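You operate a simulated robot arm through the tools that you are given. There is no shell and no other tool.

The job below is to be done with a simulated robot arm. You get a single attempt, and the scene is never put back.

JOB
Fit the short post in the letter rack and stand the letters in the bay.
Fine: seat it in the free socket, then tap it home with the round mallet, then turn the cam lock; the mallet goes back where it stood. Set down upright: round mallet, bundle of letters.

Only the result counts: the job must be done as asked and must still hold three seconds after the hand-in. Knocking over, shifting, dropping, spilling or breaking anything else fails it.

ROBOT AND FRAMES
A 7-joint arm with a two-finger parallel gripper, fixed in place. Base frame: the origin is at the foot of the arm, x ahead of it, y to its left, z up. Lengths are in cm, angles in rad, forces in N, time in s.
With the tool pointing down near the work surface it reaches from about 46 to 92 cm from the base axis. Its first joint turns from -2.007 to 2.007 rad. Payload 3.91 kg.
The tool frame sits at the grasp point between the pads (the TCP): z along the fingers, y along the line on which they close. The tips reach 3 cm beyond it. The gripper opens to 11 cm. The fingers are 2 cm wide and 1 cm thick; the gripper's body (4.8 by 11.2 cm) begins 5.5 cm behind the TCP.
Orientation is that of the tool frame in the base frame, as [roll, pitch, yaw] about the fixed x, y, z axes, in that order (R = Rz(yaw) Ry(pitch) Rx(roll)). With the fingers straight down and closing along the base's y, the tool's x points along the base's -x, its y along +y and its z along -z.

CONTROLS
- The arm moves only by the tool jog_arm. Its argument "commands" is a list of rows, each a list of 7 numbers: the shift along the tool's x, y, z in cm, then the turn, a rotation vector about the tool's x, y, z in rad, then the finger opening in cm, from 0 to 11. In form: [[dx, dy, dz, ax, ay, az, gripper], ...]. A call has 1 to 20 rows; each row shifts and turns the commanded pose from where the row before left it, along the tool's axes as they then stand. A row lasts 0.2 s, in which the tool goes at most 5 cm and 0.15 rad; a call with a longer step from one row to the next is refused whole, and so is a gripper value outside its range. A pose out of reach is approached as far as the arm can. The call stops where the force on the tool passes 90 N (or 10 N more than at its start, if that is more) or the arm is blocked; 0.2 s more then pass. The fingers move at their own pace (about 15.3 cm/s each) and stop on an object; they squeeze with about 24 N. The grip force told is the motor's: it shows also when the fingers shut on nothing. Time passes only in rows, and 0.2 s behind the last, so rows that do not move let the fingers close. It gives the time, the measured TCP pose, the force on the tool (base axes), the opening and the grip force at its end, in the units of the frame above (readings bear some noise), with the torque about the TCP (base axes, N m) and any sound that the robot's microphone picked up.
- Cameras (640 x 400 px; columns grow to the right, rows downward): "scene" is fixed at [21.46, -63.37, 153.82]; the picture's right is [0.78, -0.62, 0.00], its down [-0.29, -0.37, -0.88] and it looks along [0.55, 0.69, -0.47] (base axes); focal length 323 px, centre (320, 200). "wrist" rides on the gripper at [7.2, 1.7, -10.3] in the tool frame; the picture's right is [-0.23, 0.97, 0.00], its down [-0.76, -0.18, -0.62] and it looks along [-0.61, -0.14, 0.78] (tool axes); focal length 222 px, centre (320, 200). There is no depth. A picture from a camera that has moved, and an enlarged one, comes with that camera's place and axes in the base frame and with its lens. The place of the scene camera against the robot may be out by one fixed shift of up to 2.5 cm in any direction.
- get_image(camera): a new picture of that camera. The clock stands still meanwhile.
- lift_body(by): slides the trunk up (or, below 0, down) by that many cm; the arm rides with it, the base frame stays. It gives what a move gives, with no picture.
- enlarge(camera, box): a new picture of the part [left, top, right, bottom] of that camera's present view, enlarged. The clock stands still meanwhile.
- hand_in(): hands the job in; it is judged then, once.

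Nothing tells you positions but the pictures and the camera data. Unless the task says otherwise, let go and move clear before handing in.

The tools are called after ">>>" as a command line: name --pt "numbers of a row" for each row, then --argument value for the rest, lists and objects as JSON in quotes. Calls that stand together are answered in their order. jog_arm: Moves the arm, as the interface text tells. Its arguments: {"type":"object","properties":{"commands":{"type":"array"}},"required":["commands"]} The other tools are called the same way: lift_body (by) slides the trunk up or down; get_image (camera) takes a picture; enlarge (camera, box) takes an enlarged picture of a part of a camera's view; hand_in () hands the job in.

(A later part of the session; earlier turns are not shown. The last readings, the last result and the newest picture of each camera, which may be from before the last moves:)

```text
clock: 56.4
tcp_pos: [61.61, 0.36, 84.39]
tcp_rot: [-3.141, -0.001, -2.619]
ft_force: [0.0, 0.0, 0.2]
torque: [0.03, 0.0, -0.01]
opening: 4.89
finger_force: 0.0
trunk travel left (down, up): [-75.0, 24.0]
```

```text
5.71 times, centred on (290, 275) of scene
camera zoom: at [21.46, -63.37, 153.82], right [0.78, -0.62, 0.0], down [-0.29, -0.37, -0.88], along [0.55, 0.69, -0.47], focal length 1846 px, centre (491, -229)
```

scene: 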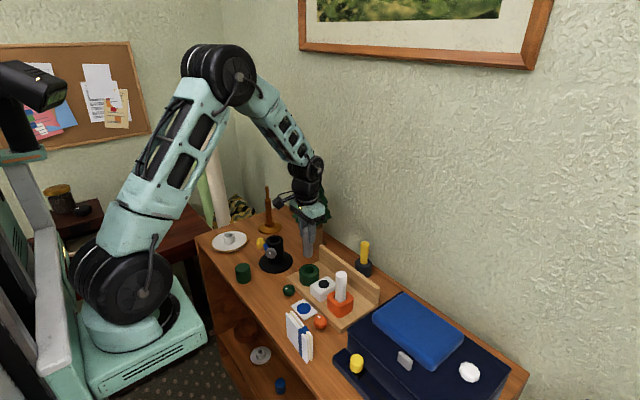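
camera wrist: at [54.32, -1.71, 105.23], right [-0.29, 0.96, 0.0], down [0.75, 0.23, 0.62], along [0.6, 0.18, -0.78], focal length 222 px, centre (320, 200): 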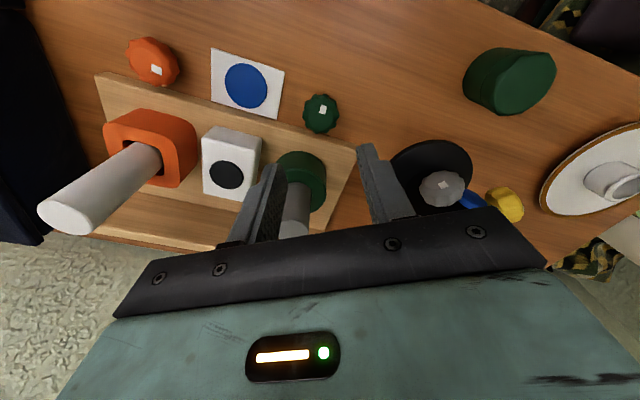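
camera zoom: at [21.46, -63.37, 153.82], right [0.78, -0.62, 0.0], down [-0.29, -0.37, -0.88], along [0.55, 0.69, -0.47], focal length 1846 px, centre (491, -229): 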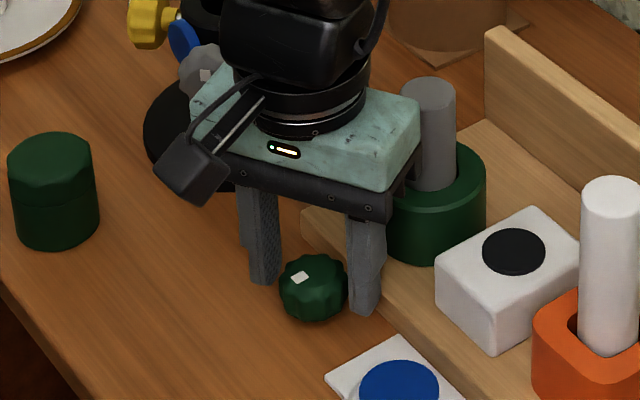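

The knob sits centred between the fingers. I'll grip it and start turning clockwise, in small steps at first.

>>> jog_arm --pt "0 0 0 0 0 0 4.2" --pt "0 0 0 0 0 0 2.5" --pt "0 0 0 0 0 0 2.5" --pt "0 0 0 0 0 0 2.5"

>>> jog_arm --pt "0 0 0 0 0 0.08 2.5" --pt "0 0 0 0 0 0.08 2.5"

>>> enlarge --camera "wrist" --box '[240, 100, 400, 230]'

>>> enlarge --camera "scene" --box '[250, 240, 330, 310]'

```text
clock: 57.4
tcp_pos: [61.48, 0.37, 84.46]
tcp_rot: [-3.141, -0.001, -2.62]
ft_force: [-2.5, 5.2, -2.7]
torque: [0.37, -0.2, 0.02]
opening: 3.68
finger_force: 45.0
trunk travel left (down, up): [-75.0, 24.0]
```

```text
clock: 58.0
tcp_pos: [61.53, 0.4, 84.46]
tcp_rot: [-3.141, 0.0, -2.78]
ft_force: [-1.7, 9.1, -10.4]
torque: [0.58, -0.21, -0.01]
opening: 3.64
finger_force: 44.7
trunk travel left (down, up): [-75.0, 24.0]
```

```text
3.08 times, centred on (320, 165) of wrist
camera zoom: at [54.03, -0.5, 94.63], right [-0.13, 0.99, 0.0], down [0.78, 0.1, 0.62], along [0.62, 0.08, -0.78], focal length 684 px, centre (320, 308)
```

zoom: 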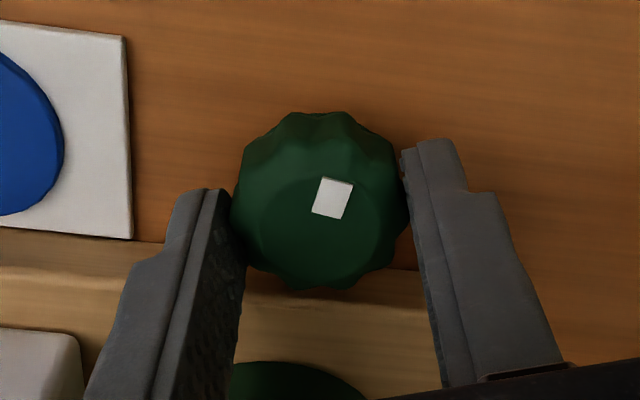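

```text
5.71 times, centred on (290, 275) of scene
camera zoom: at [21.46, -63.37, 153.82], right [0.78, -0.62, 0.0], down [-0.29, -0.37, -0.88], along [0.55, 0.69, -0.47], focal length 1846 px, centre (491, -229)
```

zoom: 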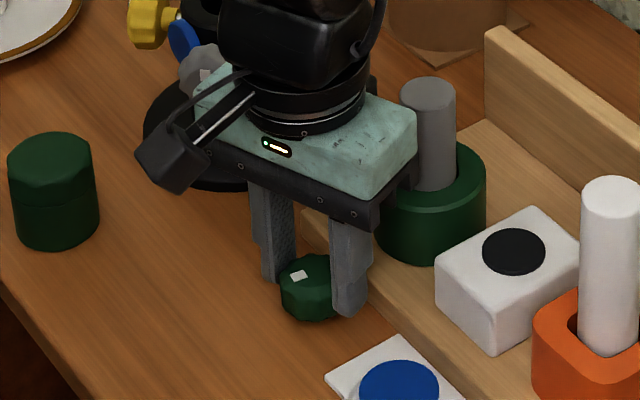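

The knob turns with the gripper at almost no torque. I'll continue the stroke.

>>> jog_arm --pt "0 0 0 0 0 0.12 2.5" --pt "0 0 0 0 0 0.12 2.5" --pt "0 0 0 0 0 0.12 2.5" --pt "0 0 0 0 0 0.12 2.5"

>>> jog_arm --pt "0 0 0 0 0 0.12 2.5" --pt "0 0 0 0 0 0.12 2.5" --pt "0 0 0 0 0 0.12 2.5"

>>> enlarge --camera "wrist" --box '[240, 100, 400, 230]'

>>> enlarge --camera "scene" --box '[250, 240, 330, 310]'

```text
clock: 59.0
tcp_pos: [61.42, 0.39, 84.3]
tcp_rot: [3.141, -0.004, 3.02]
ft_force: [-6.1, 9.2, -3.9]
torque: [0.15, 0.14, -0.03]
opening: 3.66
finger_force: 44.8
trunk travel left (down, up): [-75.0, 24.0]
```

```text
clock: 59.8
tcp_pos: [61.42, 0.38, 84.41]
tcp_rot: [-3.141, 0.001, 2.659]
ft_force: [-4.4, 6.7, -10.0]
torque: [0.2, 0.56, 0.0]
opening: 3.67
finger_force: 44.9
trunk travel left (down, up): [-75.0, 24.0]
```

```text
3.08 times, centred on (320, 165) of wrist
camera zoom: at [55.78, 5.31, 94.64], right [0.65, 0.76, 0.0], down [0.59, -0.51, 0.62], along [0.47, -0.41, -0.78], focal length 684 px, centre (320, 308)
```

zoom: 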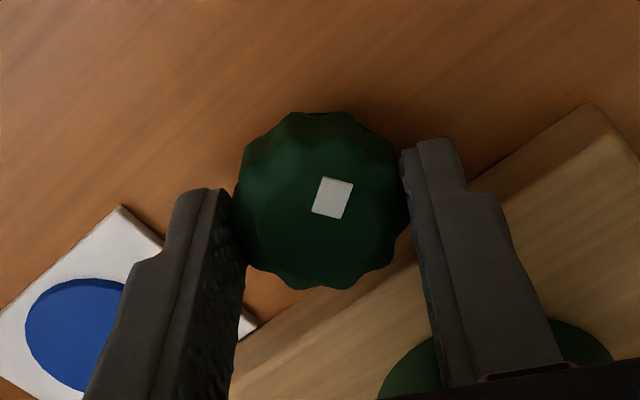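

```text
5.71 times, centred on (290, 275) of scene
camera zoom: at [21.46, -63.37, 153.82], right [0.78, -0.62, 0.0], down [-0.29, -0.37, -0.88], along [0.55, 0.69, -0.47], focal length 1846 px, centre (491, -229)
```

zoom: 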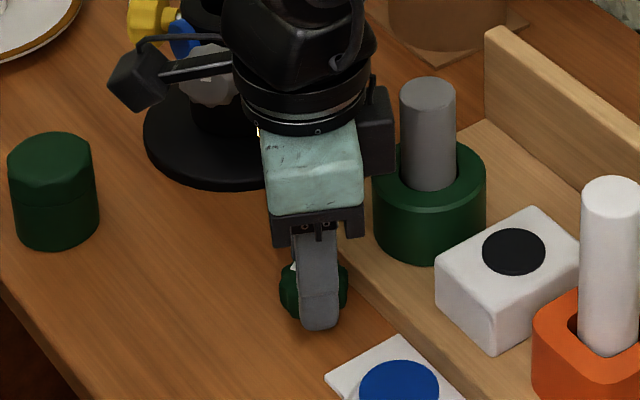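

The knob has turned 1.0 rad. I'll open, rotate back, regrip and turn the rest of the quarter.

>>> jog_arm --pt "0 0 0 0 0 0 4.0" --pt "0 0 0 0 0 0 4.9" --pt "0 0 0 0 0 0 4.9" --pt "0 0 0 0 0 -0.14 4.9" --pt "0 0 0 0 0 -0.14 4.9" --pt "0 0 0 0 0 -0.14 4.9" --pt "0 0 0 0 0 -0.14 4.9" --pt "0 0 0 0 0 -0.14 4.9" --pt "0 0 0 0 0 0 4.9"

>>> enlarge --camera "wrist" --box '[240, 100, 400, 230]'

>>> enlarge --camera "scene" --box '[250, 240, 330, 310]'

```text
clock: 61.8
tcp_pos: [61.54, 0.46, 84.41]
tcp_rot: [-3.14, 0.001, -2.92]
ft_force: [0.7, 0.1, -0.9]
torque: [-0.03, 0.01, -0.01]
opening: 4.9
finger_force: 0.1
trunk travel left (down, up): [-75.0, 24.0]
```

```text
3.08 times, centred on (320, 165) of wrist
camera zoom: at [54.02, 0.53, 94.66], right [0.01, 1.0, 0.0], down [0.78, -0.01, 0.62], along [0.62, 0.0, -0.78], focal length 684 px, centre (320, 308)
```

zoom: 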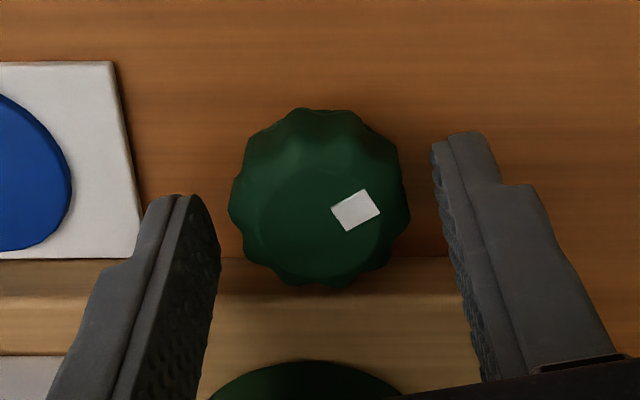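

```text
5.71 times, centred on (290, 275) of scene
camera zoom: at [21.46, -63.37, 153.82], right [0.78, -0.62, 0.0], down [-0.29, -0.37, -0.88], along [0.55, 0.69, -0.47], focal length 1846 px, centre (491, -229)
```

zoom: 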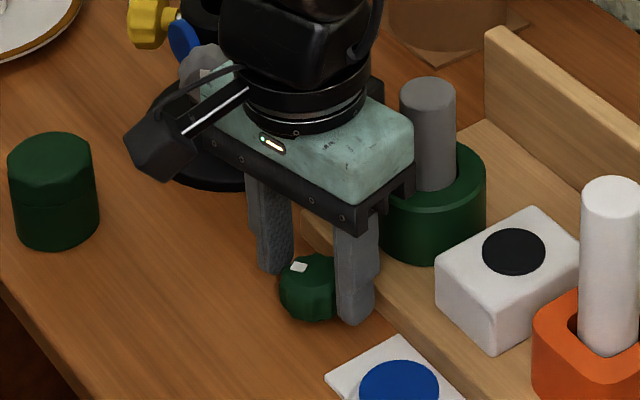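

The mark now sits about 57° round from -x towards +y. I'll grip again and turn the remaining 0.57 rad.

>>> jog_arm --pt "0 0 0 0 0 0 4.2" --pt "0 0 0 0 0 0 2.8" --pt "0 0 0 0 0 0 2.8" --pt "0 0 0 0 0 0 2.8" --pt "0 0 0 0 0 0.1 2.8" --pt "0 0 0 0 0 0.1 2.8" --pt "0 0 0 0 0 0.1 2.8" --pt "0 0 0 0 0 0.1 2.8"

>>> jog_arm --pt "0 0 0 0 0 0.1 2.8" --pt "0 0 0 0 0 0.07 2.8"

>>> enlarge --camera "wrist" --box '[240, 100, 400, 230]'

```text
clock: 63.6
tcp_pos: [61.52, 0.26, 84.34]
tcp_rot: [-3.14, 0.001, 2.96]
ft_force: [0.3, 2.2, 4.7]
torque: [-0.28, 0.29, 0.01]
opening: 3.69
finger_force: 44.7
trunk travel left (down, up): [-75.0, 24.0]
```

```text
clock: 64.2
tcp_pos: [61.43, 0.37, 84.34]
tcp_rot: [-3.141, 0.0, 2.791]
ft_force: [-0.6, 5.0, 5.7]
torque: [0.0, 0.55, -0.02]
opening: 3.67
finger_force: 45.1
trunk travel left (down, up): [-75.0, 24.0]
```

```text
3.08 times, centred on (320, 165) of wrist
camera zoom: at [55.23, 4.51, 94.66], right [0.55, 0.84, 0.0], down [0.65, -0.43, 0.62], along [0.52, -0.34, -0.78], focal length 684 px, centre (320, 308)
```

zoom: 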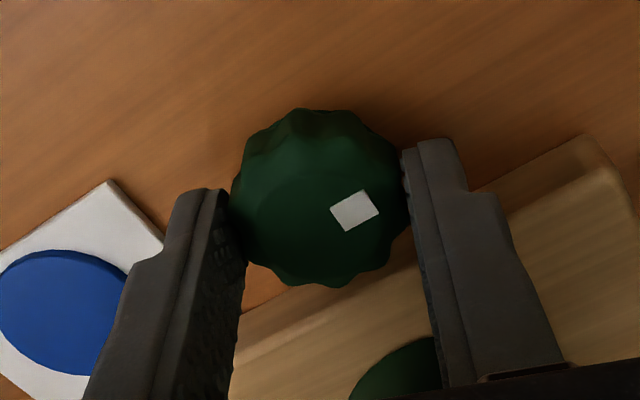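

I've turned 1.57 rad in total. I'll go slightly further to feel for a stop, as confirmation.

>>> jog_arm --pt "0 0 0 0 0 0.05 2.8" --pt "0 0 0 0 0 0.0 2.8"

>>> enlarge --camera "wrist" --box '[240, 100, 400, 230]'

```text
clock: 64.8
tcp_pos: [61.49, 0.29, 84.32]
tcp_rot: [-3.141, 0.0, 2.743]
ft_force: [-1.2, 2.5, 15.8]
torque: [-0.08, 0.65, -0.01]
opening: 3.65
finger_force: 44.9
trunk travel left (down, up): [-75.0, 24.0]
```

```text
3.08 times, centred on (320, 165) of wrist
camera zoom: at [55.43, 4.81, 94.65], right [0.59, 0.81, 0.0], down [0.63, -0.46, 0.62], along [0.5, -0.37, -0.78], focal length 684 px, centre (320, 308)
```

zoom: 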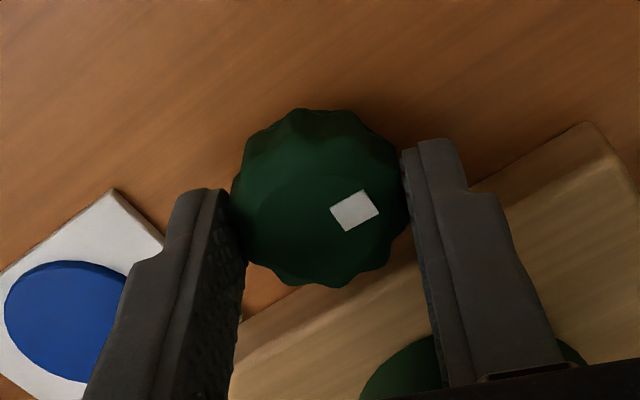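

There's no hard stop, so I'll finish at a quarter turn to match the orange lock, then release and rise.

>>> jog_arm --pt "0 0 0 0 0 -0.03 2.8" --pt "0 0 0 0 0 0 3.6" --pt "0 0 0 0 0 0 4.2" --pt "0 0 0 0 0 0 4.9" --pt "0 0 0 0 0 0 4.9" --pt "0 0 -1.5 0 0 0 4.9" --pt "0 0 -3 0 0 0 4.9" --pt "0 0 -4 0 0 0 4.9" --pt "0 0 -4 0 0 0 4.9" --pt "0 0 -4 0 0 0 4.9" --pt "0 0 0 0 0 -0.12 4.9" --pt "0 0 0 0 0 -0.12 4.9" --pt "0 0 0 0 0 -0.13 4.9" --pt "0 0 0 0 0 0 4.9"

>>> get_image --camera "wrist"

>>> enlarge --camera "scene" --box '[270, 250, 350, 330]'

>>> enlarge --camera "wrist" --box '[200, 70, 360, 190]'

```text
clock: 67.8
tcp_pos: [61.51, 0.26, 100.88]
tcp_rot: [-3.141, 0.001, -3.138]
ft_force: [-0.1, -0.1, 0.1]
torque: [-0.02, -0.03, 0.0]
opening: 4.9
finger_force: 0.0
trunk travel left (down, up): [-75.0, 24.0]
```

```text
taken
camera wrist: at [54.24, 2.03, 111.14], right [0.22, 0.97, 0.0], down [0.76, -0.18, 0.62], along [0.61, -0.14, -0.78], focal length 222 px, centre (320, 200)
```

wrist: 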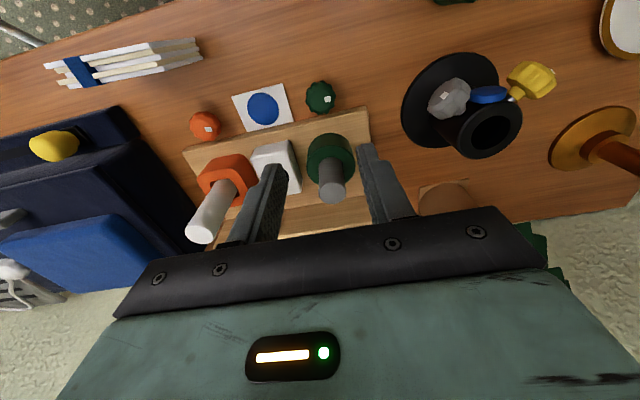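

```text
5.00 times, centred on (310, 290) of scene
camera zoom: at [21.46, -63.37, 153.82], right [0.78, -0.62, 0.0], down [-0.29, -0.37, -0.88], along [0.55, 0.69, -0.47], focal length 1616 px, centre (370, -250)
```

zoom: 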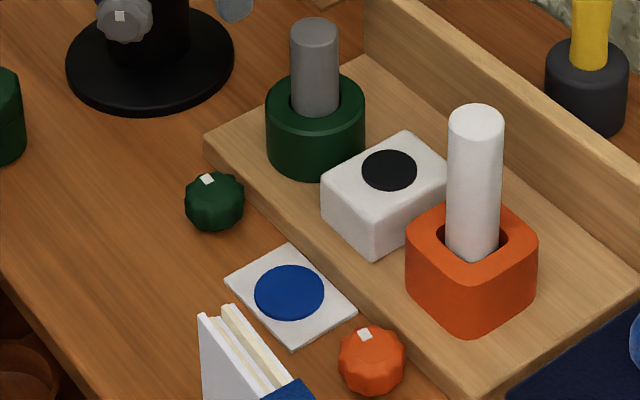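

```text
3.33 times, centred on (280, 130) of wrist
camera zoom: at [54.24, 2.03, 111.14], right [0.22, 0.97, 0.0], down [0.76, -0.18, 0.62], along [0.61, -0.14, -0.78], focal length 740 px, centre (453, 433)
```

zoom: 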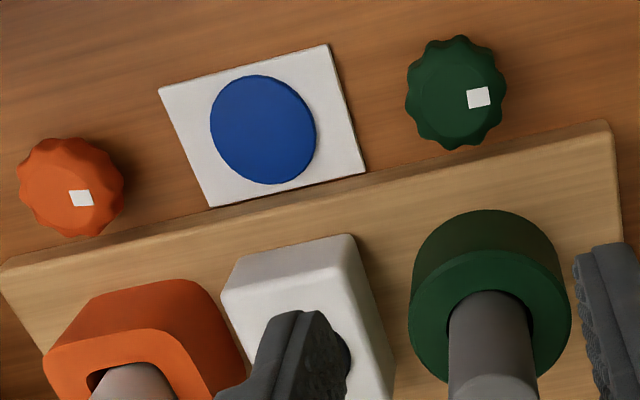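

The green lock's mark now matches the orange lock's. Next I'll measure the letters bundle from two positions.

>>> jog_arm --pt "0.5 -1.93 -1.0 0 0 0 8" --pt "0.5 -1.93 -1.0 0 0 0 8" --pt "0.5 -1.93 -1.0 0 0 0 8" --pt "0.5 -1.93 -1.0 0 0 0 8" --pt "0.5 -1.93 -1.0 0 0 0 8" --pt "0.5 -1.93 -1.0 0 0 0 8" --pt "0.5 -1.89 -1.1 0 0 0 8" --pt "0 0 0 0 0 0 8"

>>> get_image --camera "wrist"

>>> enlarge --camera "wrist" --box '[220, 50, 380, 150]'

>>> jog_arm --pt "2 0 0 0 0 0 8" --pt "2 0 0 0 0 0 8" --pt "2 0 0 0 0 0 8" --pt "2 0 0 0 0 0 8" --pt "0 0 0 0 0 0 8"

>>> get_image --camera "wrist"

>>> enlarge --camera "wrist" --box '[220, 90, 380, 190]'

```text
clock: 69.6
tcp_pos: [58.08, -13.23, 108.0]
tcp_rot: [3.141, 0.0, -3.14]
ft_force: [0.4, 0.4, 0.3]
torque: [0.01, 0.03, 0.01]
opening: 7.98
finger_force: 0.1
trunk travel left (down, up): [-75.0, 24.0]
```

```text
taken
camera wrist: at [50.77, -11.47, 118.31], right [0.23, 0.97, 0.0], down [0.76, -0.18, 0.62], along [0.61, -0.14, -0.78], focal length 222 px, centre (320, 200)
```

wrist: 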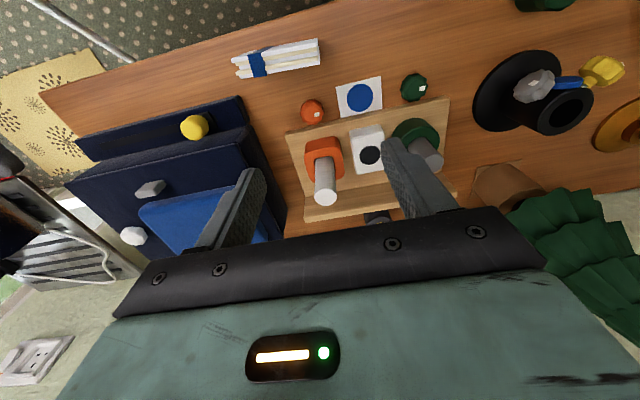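

```text
4.00 times, centred on (300, 100) of wrist
camera zoom: at [50.77, -11.47, 118.31], right [0.23, 0.97, 0.0], down [0.76, -0.18, 0.62], along [0.61, -0.14, -0.78], focal length 888 px, centre (400, 600)
```

zoom: 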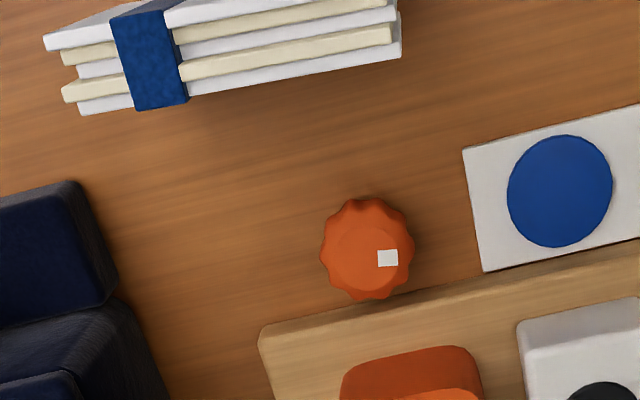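

```text
clock: 70.8
tcp_pos: [50.13, -13.08, 107.93]
tcp_rot: [3.14, -0.001, -3.141]
ft_force: [-0.5, -0.2, -0.1]
torque: [0.02, -0.01, 0.01]
opening: 8.02
finger_force: 0.0
trunk travel left (down, up): [-75.0, 24.0]
```

```text
taken
camera wrist: at [42.71, -11.26, 118.23], right [0.23, 0.97, 0.0], down [0.76, -0.18, 0.62], along [0.61, -0.14, -0.78], focal length 222 px, centre (320, 200)
```

wrist: 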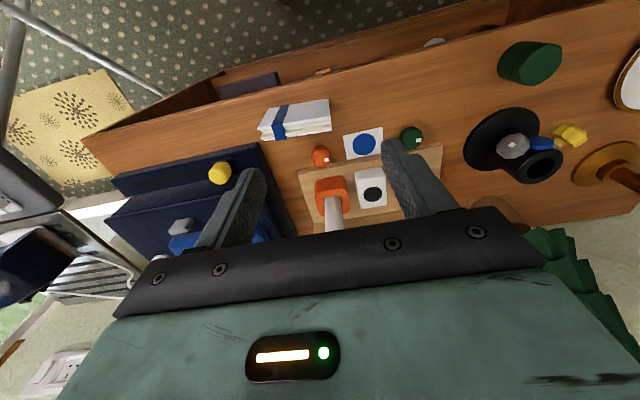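

```text
4.00 times, centred on (300, 140) of wrist
camera zoom: at [42.71, -11.26, 118.23], right [0.23, 0.97, 0.0], down [0.76, -0.18, 0.62], along [0.61, -0.14, -0.78], focal length 888 px, centre (400, 440)
```

zoom: 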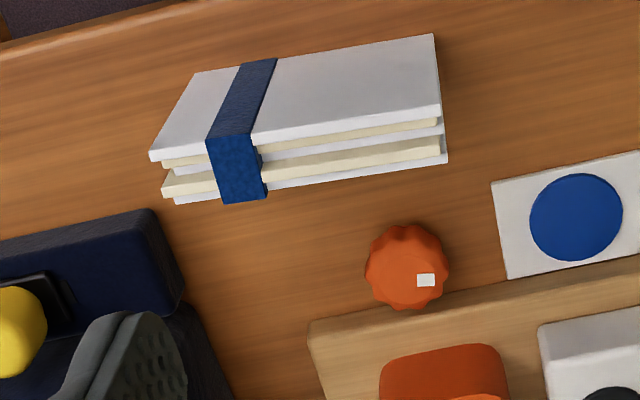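

The letters bundle is about 10 × 2 × 8 cm, centred near (53.3, -17.2) and yawed by about -0.07 rad. Before picking it up I'll measure the rack's bay from two views.

>>> jog_arm --pt "-2.3 1.29 0 0 0 0 8" --pt "-2.3 1.29 0 0 0 0 8" --pt "-2.3 1.29 0 0 0 0 8" --pt "-2.3 1.29 0 0 0 0 8" --pt "-2.3 1.29 0 0 0 0 8" --pt "-2.3 1.29 0 0 0 0 8" --pt "-2.2 1.26 0 0 0 0 8" --pt "0 0 0 0 0 0 8"

>>> enlarge --camera "wrist" --box '[200, 90, 400, 215]'

>>> jog_arm --pt "-2 0 0 0 0 0 8" --pt "-2 0 0 0 0 0 8" --pt "-2 0 0 0 0 0 8" --pt "-2 0 0 0 0 0 8" --pt "0 0 0 0 0 0 8"

>>> enlarge --camera "wrist" --box '[200, 50, 400, 175]'

>>> get_image --camera "wrist"

```text
clock: 72.6
tcp_pos: [66.0, -4.01, 108.01]
tcp_rot: [3.141, -0.002, 3.142]
ft_force: [0.0, -0.5, -0.3]
torque: [0.0, -0.02, 0.02]
opening: 8.02
finger_force: 0.1
trunk travel left (down, up): [-75.0, 24.0]
```

```text
3.20 times, centred on (300, 152) of wrist
camera zoom: at [58.67, -2.28, 118.36], right [0.23, 0.97, 0.0], down [0.76, -0.18, 0.62], along [0.61, -0.14, -0.78], focal length 711 px, centre (384, 352)
```

zoom: 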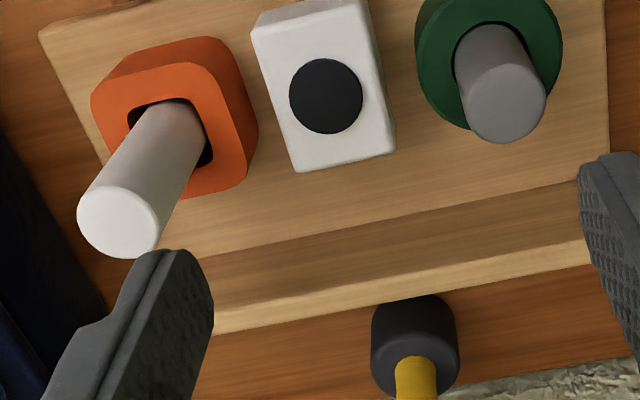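

```text
clock: 73.8
tcp_pos: [73.89, -4.09, 107.93]
tcp_rot: [-3.141, 0.0, -3.141]
ft_force: [0.2, -0.1, -0.5]
torque: [-0.02, -0.01, 0.02]
opening: 7.99
finger_force: 0.0
trunk travel left (down, up): [-75.0, 24.0]
```

```text
3.20 times, centred on (300, 112) of wrist
camera zoom: at [66.66, -2.34, 118.31], right [0.23, 0.97, 0.0], down [0.76, -0.18, 0.62], along [0.61, -0.14, -0.78], focal length 711 px, centre (384, 480)
```

zoom: 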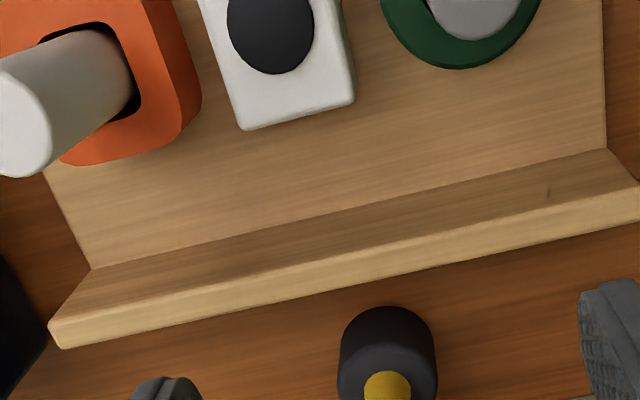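

```text
taken
camera wrist: at [66.66, -2.34, 118.31], right [0.23, 0.97, 0.0], down [0.76, -0.18, 0.62], along [0.61, -0.14, -0.78], focal length 222 px, centre (320, 200)
```

wrist: 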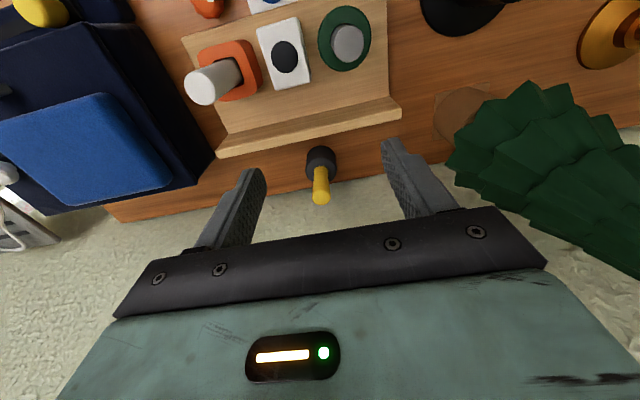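

The bay strip runs from x≈72.6 to 77.8 and from y≈-20.6 to 6.0, with its floor at z≈82.2 and the wall top at about 88. I'll go above the letters and rotate the gripper to close along their thickness.

>>> jog_arm --pt "2.07 -1.32 0.3 0 0 0 6" --pt "2.07 -1.32 0.3 0 0 0 6" --pt "2.07 -1.32 0.3 0 0 0 6" --pt "2.07 -1.32 0.3 0 0 0 6" --pt "2.07 -1.32 0.3 0 0 0 6" --pt "2.07 -1.32 0.3 0 0 0 6" --pt "2.07 -1.32 0.3 0 0 0 6" --pt "2.07 -1.32 0.3 0 0 0 6" --pt "2.07 -1.32 0.3 0 0 0 6" --pt "2.07 -1.32 0.3 0 0 0 6"

>>> jog_arm --pt "0 0 0 0 0 0.137 6" --pt "0 0 0 0 0 0.137 6" --pt "0 0 0 0 0 0.137 6" --pt "0 0 0 0 0 0.137 6" --pt "0 0 0 0 0 0.137 6" --pt "0 0 0 0 0 0.137 6" --pt "0 0 0 0 0 0.137 6" --pt "0 0 0 0 0 0.137 6" --pt "0 0 0 0 0 0.137 6" --pt "0 0 0 0 0 0.137 6" --pt "0 0 0 0 0 0.137 6" --pt "0 0 0 0 0 0.133 6" --pt "0 0 0 0 0 0 6"

>>> get_image --camera "wrist"

>>> get_image --camera "scene"

```text
clock: 76.0
tcp_pos: [53.3, -17.31, 105.0]
tcp_rot: [3.141, 0.001, -3.141]
ft_force: [-0.1, -0.1, -0.6]
torque: [-0.01, -0.01, 0.0]
opening: 5.96
finger_force: 0.1
trunk travel left (down, up): [-75.0, 24.0]
```

```text
clock: 78.8
tcp_pos: [53.24, -17.3, 104.92]
tcp_rot: [3.139, 0.0, 1.501]
ft_force: [0.1, 0.7, 0.0]
torque: [0.0, -0.02, 0.0]
opening: 6.0
finger_force: 0.0
trunk travel left (down, up): [-75.0, 24.0]
```

```text
taken
camera wrist: at [55.39, -10.12, 115.3], right [0.96, -0.3, 0.0], down [-0.23, -0.75, 0.62], along [-0.18, -0.6, -0.78], focal length 222 px, centre (320, 200)
```

wrist: 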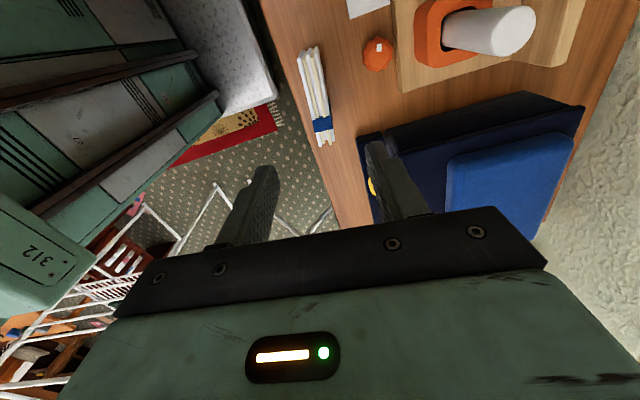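

```text
taken
```

scene: 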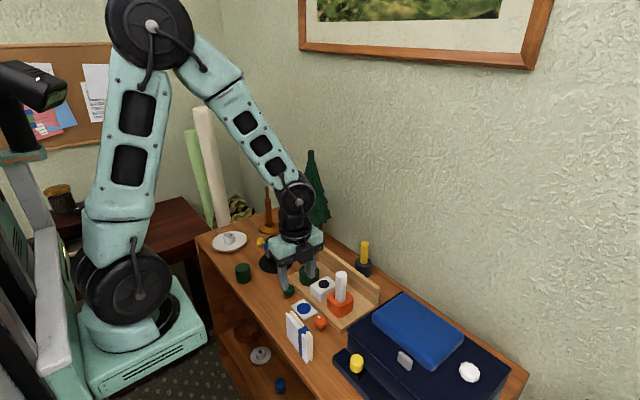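

>>> enlarge --camera "wrist" --box '[250, 35, 390, 155]'

```text
3.33 times, centred on (320, 95) of wrist
camera zoom: at [55.39, -10.12, 115.3], right [0.96, -0.3, 0.0], down [-0.23, -0.75, 0.62], along [-0.18, -0.6, -0.78], focal length 740 px, centre (320, 550)
```

zoom: 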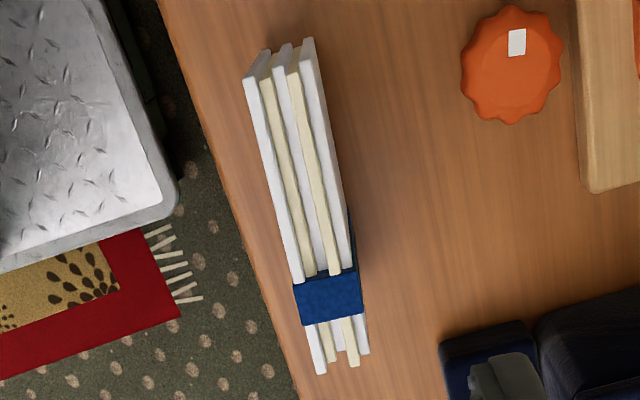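

The gripper axis lines up with the bundle. I'll shift slightly to centre on it and lower to just above its top.

>>> jog_arm --pt "0.4 -0.2 2 0 0 0 5.5" --pt "0 0 2.5 0 0 0 5.5" --pt "0 0 2.5 0 0 0 5.5" --pt "0 0 2.5 0 0 0 5.5" --pt "0 0 2.5 0 0 0 5.5" --pt "0 0 0 0 0 0 5.5"

>>> enlarge --camera "wrist" --box '[230, 40, 410, 220]'

>>> enlarge --camera "scene" --box '[260, 280, 340, 370]'

```text
clock: 80.2
tcp_pos: [53.13, -16.99, 92.9]
tcp_rot: [-3.14, 0.0, 1.503]
ft_force: [-0.4, 0.4, -0.2]
torque: [-0.01, -0.01, -0.04]
opening: 5.49
finger_force: 0.1
trunk travel left (down, up): [-75.0, 24.0]
```

```text
2.22 times, centred on (320, 130) of wrist
camera zoom: at [55.27, -9.82, 103.27], right [0.96, -0.29, 0.0], down [-0.23, -0.75, 0.62], along [-0.18, -0.6, -0.78], focal length 494 px, centre (320, 356)
```

zoom: 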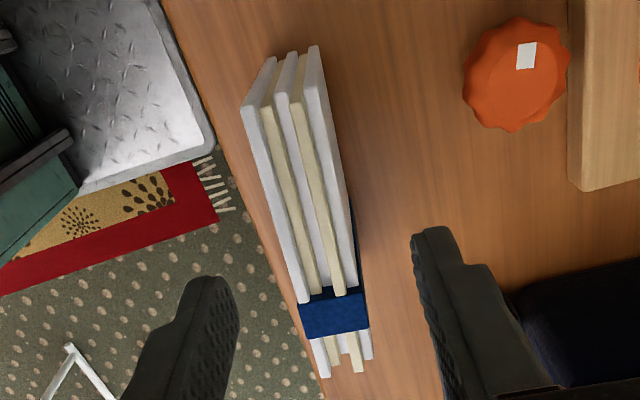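

```text
4.44 times, centred on (300, 325) of scene
camera zoom: at [21.46, -63.37, 153.82], right [0.78, -0.62, 0.0], down [-0.29, -0.37, -0.88], along [0.55, 0.69, -0.47], focal length 1436 px, centre (409, -356)
```

zoom: 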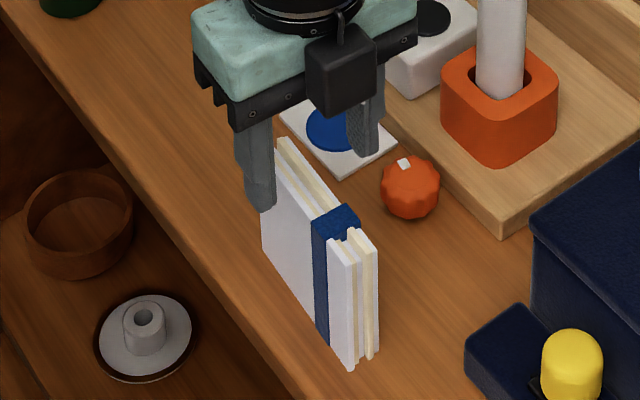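

The measurements confirm the bundle is centred, with a small yaw error of about 0.03 rad. I'll correct that, descend and grip near the top.

>>> jog_arm --pt "0.1 0 1.0 0 0 0.03 5.5" --pt "0 0 1.5 0 0 0 5.5" --pt "0 0 1.5 0 0 0 5.5" --pt "0 0 1.5 0 0 0 5.5" --pt "0 0 0 0 0 0 5.5"

>>> enlarge --camera "wrist" --box '[230, 40, 410, 220]'

>>> enlarge --camera "scene" --box '[260, 280, 340, 370]'

```text
clock: 81.4
tcp_pos: [53.12, -16.91, 87.59]
tcp_rot: [3.141, 0.0, 1.472]
ft_force: [0.9, 0.1, 0.4]
torque: [0.0, -0.01, 0.05]
opening: 5.5
finger_force: 0.1
trunk travel left (down, up): [-75.0, 24.0]
```

```text
2.22 times, centred on (320, 130) of wrist
camera zoom: at [55.5, -9.68, 97.83], right [0.95, -0.32, 0.0], down [-0.25, -0.74, 0.62], along [-0.2, -0.59, -0.78], focal length 494 px, centre (320, 356)
```

zoom: 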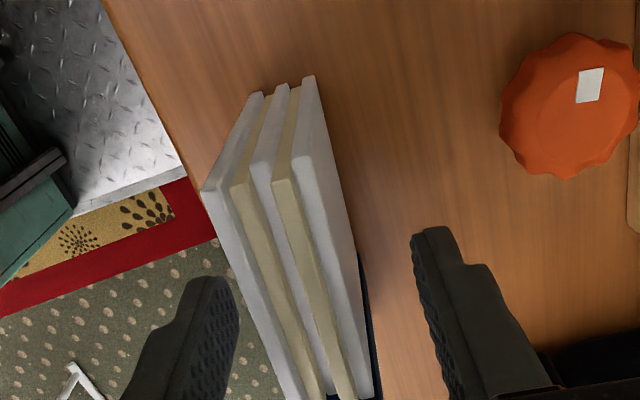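

```text
4.44 times, centred on (300, 325) of scene
camera zoom: at [21.46, -63.37, 153.82], right [0.78, -0.62, 0.0], down [-0.29, -0.37, -0.88], along [0.55, 0.69, -0.47], focal length 1436 px, centre (409, -356)
```

zoom: 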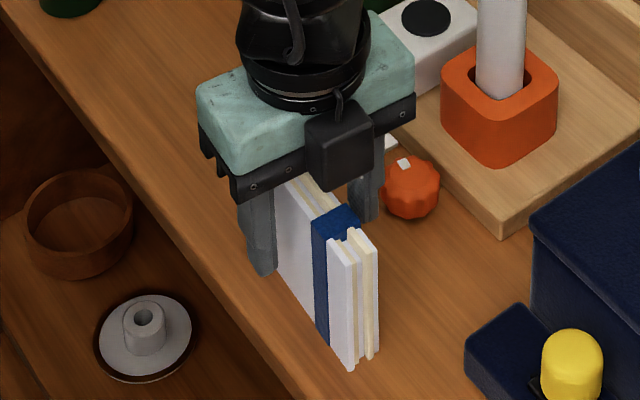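

>>> jog_arm --pt "0 0 0 0 0 0 4.0" --pt "0 0 0 0 0 0 3.0" --pt "0 0 0 0 0 0 2.4" --pt "0 0 0 0 0 0 1.0" --pt "0 0 0 0 0 0 1.0" --pt "0 0 0 0 0 0 1.0"

>>> enlarge --camera "wrist" --box '[230, 40, 410, 220]'

>>> enlarge --camera "scene" --box '[260, 280, 340, 370]'

```text
clock: 82.8
tcp_pos: [53.09, -16.75, 87.55]
tcp_rot: [-3.141, 0.001, 1.473]
ft_force: [-0.2, -0.3, -0.9]
torque: [0.06, 0.01, -0.02]
opening: 2.35
finger_force: 23.9
trunk travel left (down, up): [-75.0, 24.0]
```

```text
2.22 times, centred on (320, 130) of wrist
camera zoom: at [55.5, -9.68, 97.84], right [0.95, -0.32, 0.0], down [-0.25, -0.74, 0.62], along [-0.2, -0.59, -0.78], focal length 494 px, centre (320, 356)
```

zoom: 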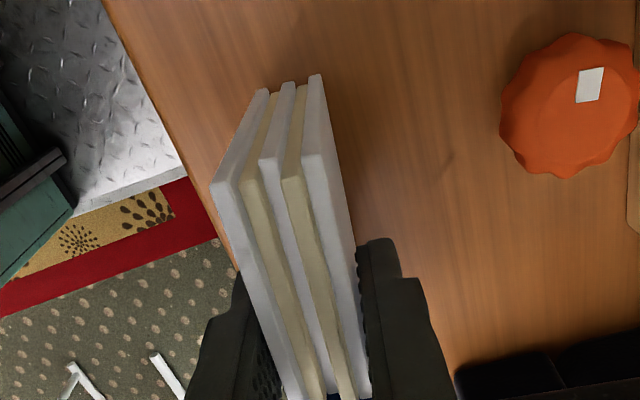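

```text
4.44 times, centred on (300, 325) of scene
camera zoom: at [21.46, -63.37, 153.82], right [0.78, -0.62, 0.0], down [-0.29, -0.37, -0.88], along [0.55, 0.69, -0.47], focal length 1436 px, centre (409, -356)
```

zoom: 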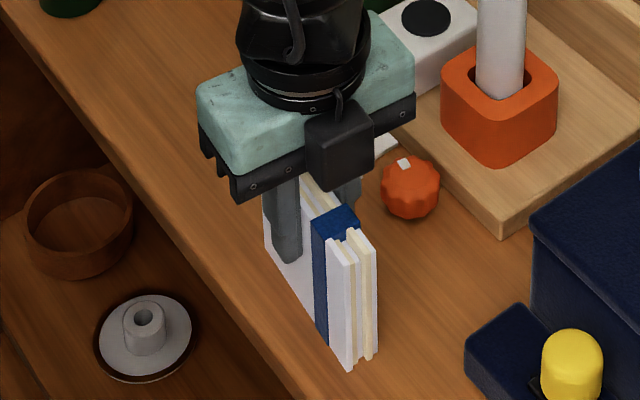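

The bundle is gripped at 2.35 cm. I'll lift it straight up, align it with the axes and carry it over the bay.

>>> jog_arm --pt "0 0 -0.7 0 0 0 1.0" --pt "0 0 -1.5 0 0 0 1.0" --pt "0 0 -2.3 0 0 0 1.0" --pt "0 0 -2.8 0 0 0 1.0" --pt "0 0 -2.8 0 0 0 1.0" --pt "0 0 -2.8 0 0 0 1.0" --pt "0 0 -2.8 0 0 0 1.0" --pt "0 0 -2.8 0 0 0 1.0" --pt "0 0 0 0 0 -0.1 1.0" --pt "0 0 0 0 0 0 1.0"

>>> get_image --camera "wrist"

>>> get_image --camera "scene"

```text
clock: 85.0
tcp_pos: [53.19, -16.85, 105.96]
tcp_rot: [3.142, 0.0, 1.573]
ft_force: [0.8, -0.2, -0.8]
torque: [0.02, -0.01, 0.01]
opening: 2.36
finger_force: 24.0
trunk travel left (down, up): [-75.0, 24.0]
```

```text
taken
camera wrist: at [54.8, -9.48, 116.26], right [0.97, -0.23, 0.0], down [-0.18, -0.76, 0.62], along [-0.14, -0.61, -0.78], focal length 222 px, centre (320, 200)
```

wrist: 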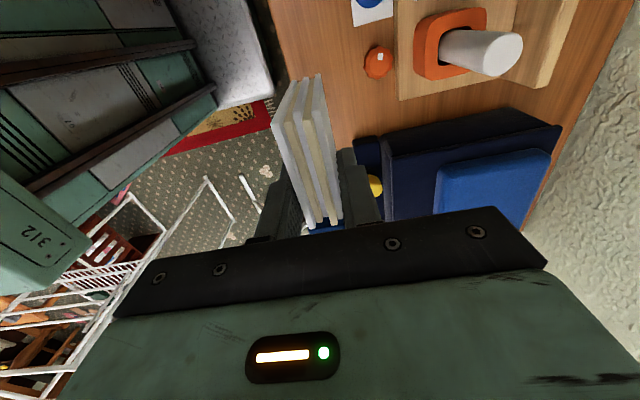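

```text
taken
```

scene: 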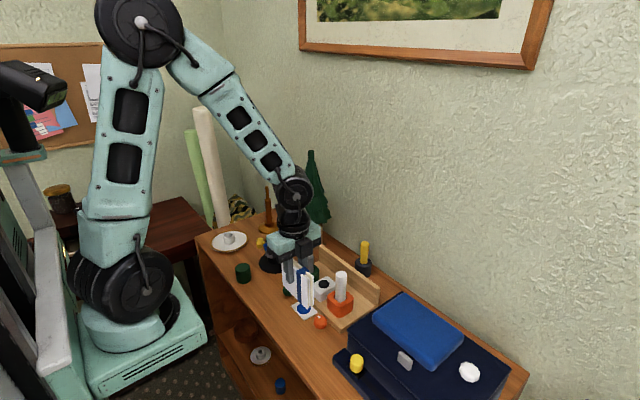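

>>> jog_arm --pt "0.854 2.015 0 0 0 0 1.0" --pt "0.854 2.015 0 0 0 0 1.0" --pt "0.854 2.015 0 0 0 0 1.0" --pt "0.854 2.015 0 0 0 0 1.0" --pt "0.854 2.015 0 0 0 0 1.0" --pt "0.854 2.015 0 0 0 0 1.0" --pt "0.854 2.015 0 0 0 0 1.0" --pt "0.854 2.015 0 0 0 0 1.0" --pt "0.854 2.015 0 0 0 0 1.0" --pt "0.854 2.015 0 0 0 0 1.0" --pt "0.854 2.015 0 0 0 0 1.0" --pt "0 0 0 0 0 0 1.0"

>>> get_image --camera "wrist"

>>> enlarge --camera "scene" --box '[270, 200, 400, 310]'

```text
clock: 87.6
tcp_pos: [75.24, -7.4, 106.03]
tcp_rot: [-3.141, 0.0, 1.573]
ft_force: [0.1, 0.6, -1.1]
torque: [0.0, -0.01, 0.01]
opening: 2.39
finger_force: 23.7
trunk travel left (down, up): [-75.0, 24.0]
```

```text
taken
camera wrist: at [76.92, 0.0, 116.3], right [0.97, -0.23, 0.0], down [-0.18, -0.76, 0.62], along [-0.14, -0.61, -0.78], focal length 222 px, centre (320, 200)
```

wrist: 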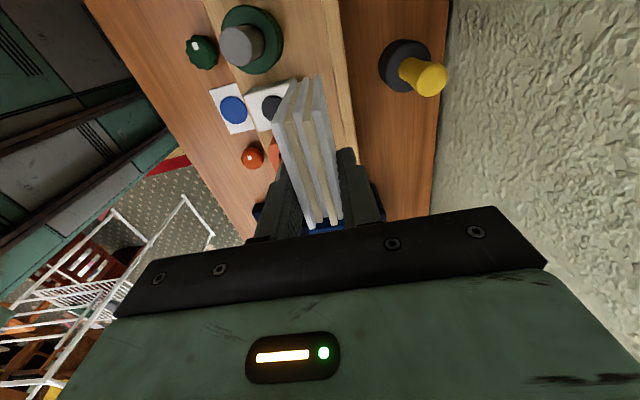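

```text
3.64 times, centred on (335, 255) of scene
camera zoom: at [21.46, -63.37, 153.82], right [0.78, -0.62, 0.0], down [-0.29, -0.37, -0.88], along [0.55, 0.69, -0.47], focal length 1175 px, centre (266, 0)
```

zoom: 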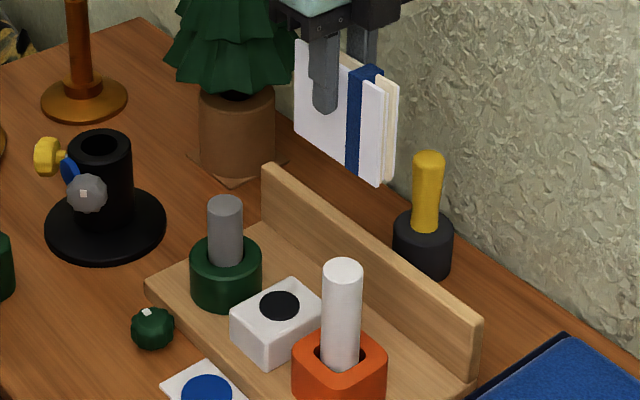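

The letters are above the bay. I'll lower to just above the wall's top and check the clearances.

>>> jog_arm --pt "0 0 2.0 0 0 0 1.0" --pt "0 0 2.0 0 0 0 1.0" --pt "0 0 2.0 0 0 0 1.0" --pt "0 0 2.0 0 0 0 1.0" --pt "0 0 0 0 0 0 1.0"

>>> get_image --camera "wrist"

>>> enlarge --camera "wrist" --box '[220, 0, 400, 150]'

>>> enlarge --camera "scene" --box '[290, 210, 390, 310]'

```text
clock: 88.8
tcp_pos: [75.4, -7.33, 98.02]
tcp_rot: [3.141, 0.0, 1.573]
ft_force: [0.2, -0.2, -1.6]
torque: [0.02, 0.02, 0.02]
opening: 2.34
finger_force: 23.9
trunk travel left (down, up): [-75.0, 24.0]
```

```text
taken
camera wrist: at [77.0, -0.06, 108.24], right [0.97, -0.23, 0.0], down [-0.18, -0.76, 0.62], along [-0.14, -0.61, -0.78], focal length 222 px, centre (320, 200)
```

wrist: 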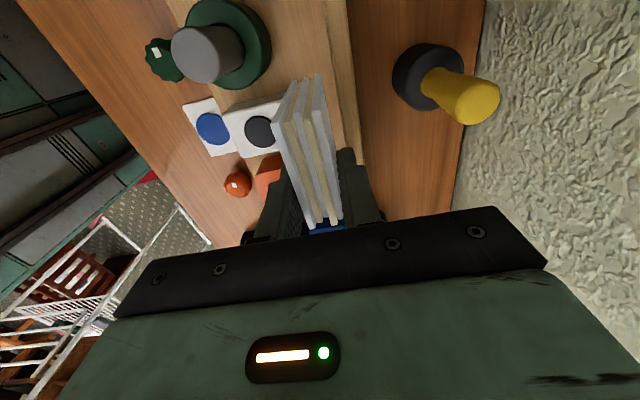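

```text
2.67 times, centred on (310, 75) of wrist
camera zoom: at [77.0, -0.06, 108.24], right [0.97, -0.23, 0.0], down [-0.18, -0.76, 0.62], along [-0.14, -0.61, -0.78], focal length 592 px, centre (347, 533)
```

zoom: 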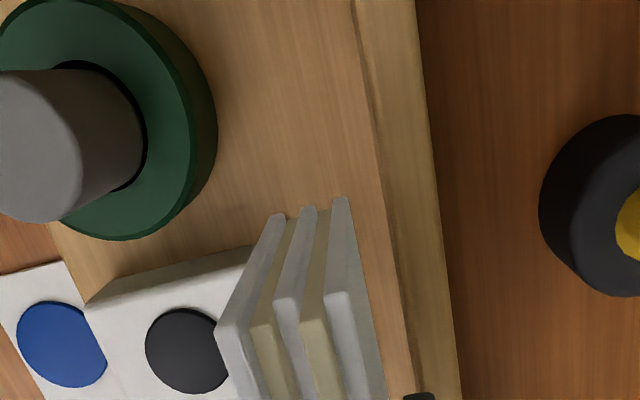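

```text
4.00 times, centred on (340, 260) of scene
camera zoom: at [21.46, -63.37, 153.82], right [0.78, -0.62, 0.0], down [-0.29, -0.37, -0.88], along [0.55, 0.69, -0.47], focal length 1293 px, centre (240, -40)
```

zoom: 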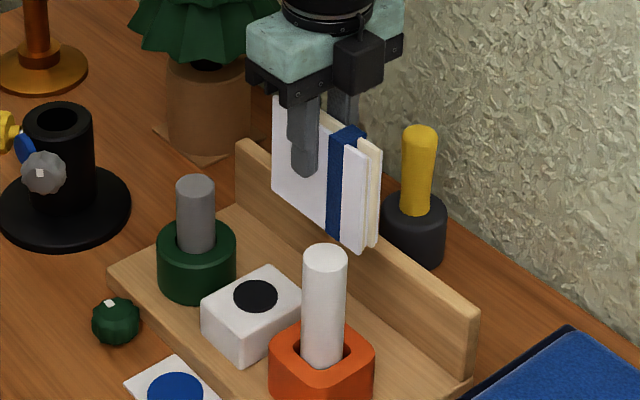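

The letters would sit slightly close to the back wall for the fingers to open, so I'll shift 0.5 cm forward and check again.

>>> jog_arm --pt "0 -0.5 0 0 0 0 1.0" --pt "0 0 1.5 0 0 0 1.0" --pt "0 0 0 0 0 0 1.0"

>>> enlarge --camera "wrist" --box '[280, 30, 380, 130]'

>>> enlarge --camera "scene" --box '[310, 220, 380, 300]'

```text
clock: 89.6
tcp_pos: [74.77, -7.37, 96.57]
tcp_rot: [-3.141, 0.0, 1.572]
ft_force: [0.8, -0.4, -1.1]
torque: [0.01, -0.01, 0.03]
opening: 2.36
finger_force: 24.2
trunk travel left (down, up): [-75.0, 24.0]
```

```text
4.00 times, centred on (330, 80) of wrist
camera zoom: at [76.46, -0.13, 106.78], right [0.97, -0.23, 0.0], down [-0.18, -0.76, 0.62], along [-0.14, -0.61, -0.78], focal length 888 px, centre (280, 680)
```

zoom: 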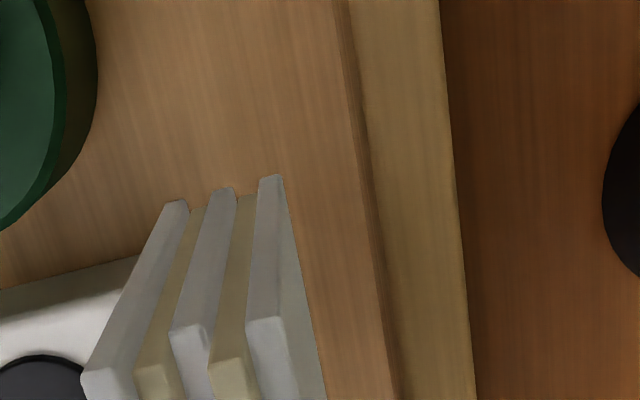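

```text
5.00 times, centred on (345, 260) of scene
camera zoom: at [21.46, -63.37, 153.82], right [0.78, -0.62, 0.0], down [-0.29, -0.37, -0.88], along [0.55, 0.69, -0.47], focal length 1616 px, centre (195, -100)
```

zoom: 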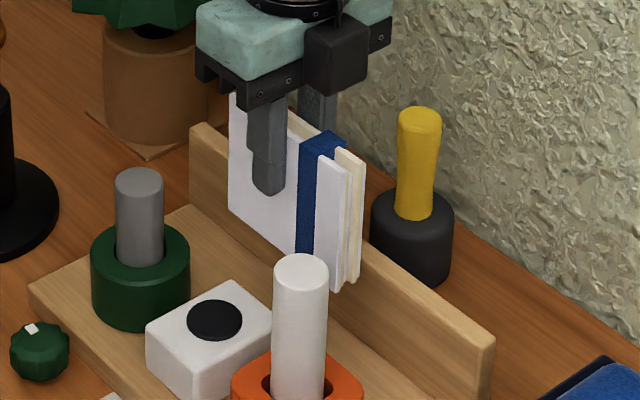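

The clearances are now about 0.6 cm to the wall once the fingers are counted, so I'm lowering into the bay.

>>> jog_arm --pt "0 0 1.2 0 0 0 1.0" --pt "0 0 1.2 0 0 0 1.0" --pt "0 0 1.2 0 0 0 1.0" --pt "0 0 1.2 0 0 0 1.0" --pt "0 0 0 0 0 0 1.0"

>>> enlarge --camera "wrist" --box '[240, 0, 400, 140]'

>>> enlarge --camera "scene" --box '[310, 220, 380, 300]'

```text
clock: 90.8
tcp_pos: [74.87, -7.38, 91.76]
tcp_rot: [-3.141, 0.0, 1.571]
ft_force: [-0.3, 0.4, -1.2]
torque: [-0.01, -0.03, 0.03]
opening: 2.36
finger_force: 23.8
trunk travel left (down, up): [-75.0, 24.0]
```

```text
2.86 times, centred on (320, 70) of wrist
camera zoom: at [76.49, -0.07, 101.97], right [0.97, -0.23, 0.0], down [-0.18, -0.76, 0.62], along [-0.14, -0.61, -0.78], focal length 635 px, centre (320, 571)
```

zoom: 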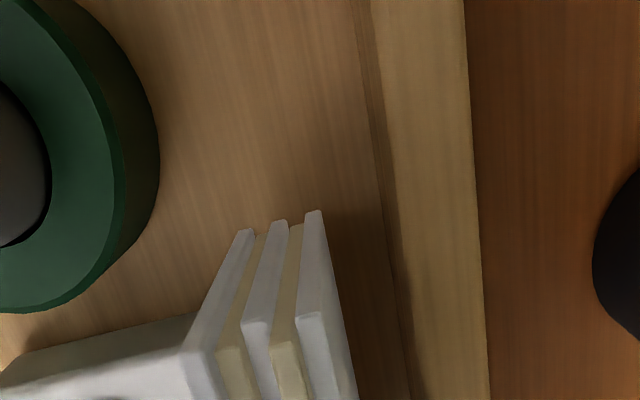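

```text
5.00 times, centred on (345, 260) of scene
camera zoom: at [21.46, -63.37, 153.82], right [0.78, -0.62, 0.0], down [-0.29, -0.37, -0.88], along [0.55, 0.69, -0.47], focal length 1616 px, centre (195, -100)
```

zoom: 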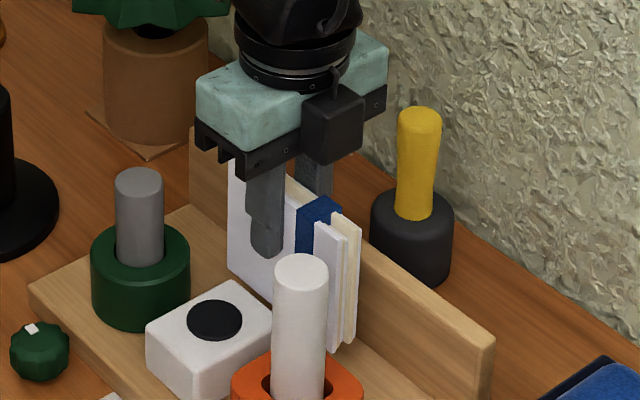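

>>> jog_arm --pt "0 0 0.6 0 0 0 1.0" --pt "0 0 0.6 0 0 0 1.0" --pt "0 0 0.3 0 0 0 1.0" --pt "0 0 0 0 0 0 1.0"

>>> jog_arm --pt "0 0 0.2 0 0 0 1.0" --pt "0 0 0 0 0 0 1.0"

>>> jog_arm --pt "0 0 0.15 0 0 0 1.0" --pt "0 0 0 0 0 0 1.0"

```text
clock: 91.8
tcp_pos: [74.84, -7.5, 90.21]
tcp_rot: [3.141, 0.0, 1.573]
ft_force: [-0.4, 0.6, -0.8]
torque: [0.0, 0.01, 0.0]
opening: 2.37
finger_force: 24.2
trunk travel left (down, up): [-75.0, 24.0]
```

```text
clock: 92.4
tcp_pos: [74.84, -7.37, 89.99]
tcp_rot: [-3.14, -0.002, 1.572]
ft_force: [-0.6, 0.0, -2.0]
torque: [0.01, -0.01, -0.06]
opening: 2.35
finger_force: 23.8
trunk travel left (down, up): [-75.0, 24.0]
```

```text
clock: 93.0
tcp_pos: [74.89, -7.4, 89.77]
tcp_rot: [3.141, 0.001, 1.573]
ft_force: [-0.6, -0.4, -1.3]
torque: [-0.02, -0.03, 0.02]
opening: 2.36
finger_force: 23.8
trunk travel left (down, up): [-75.0, 24.0]
```

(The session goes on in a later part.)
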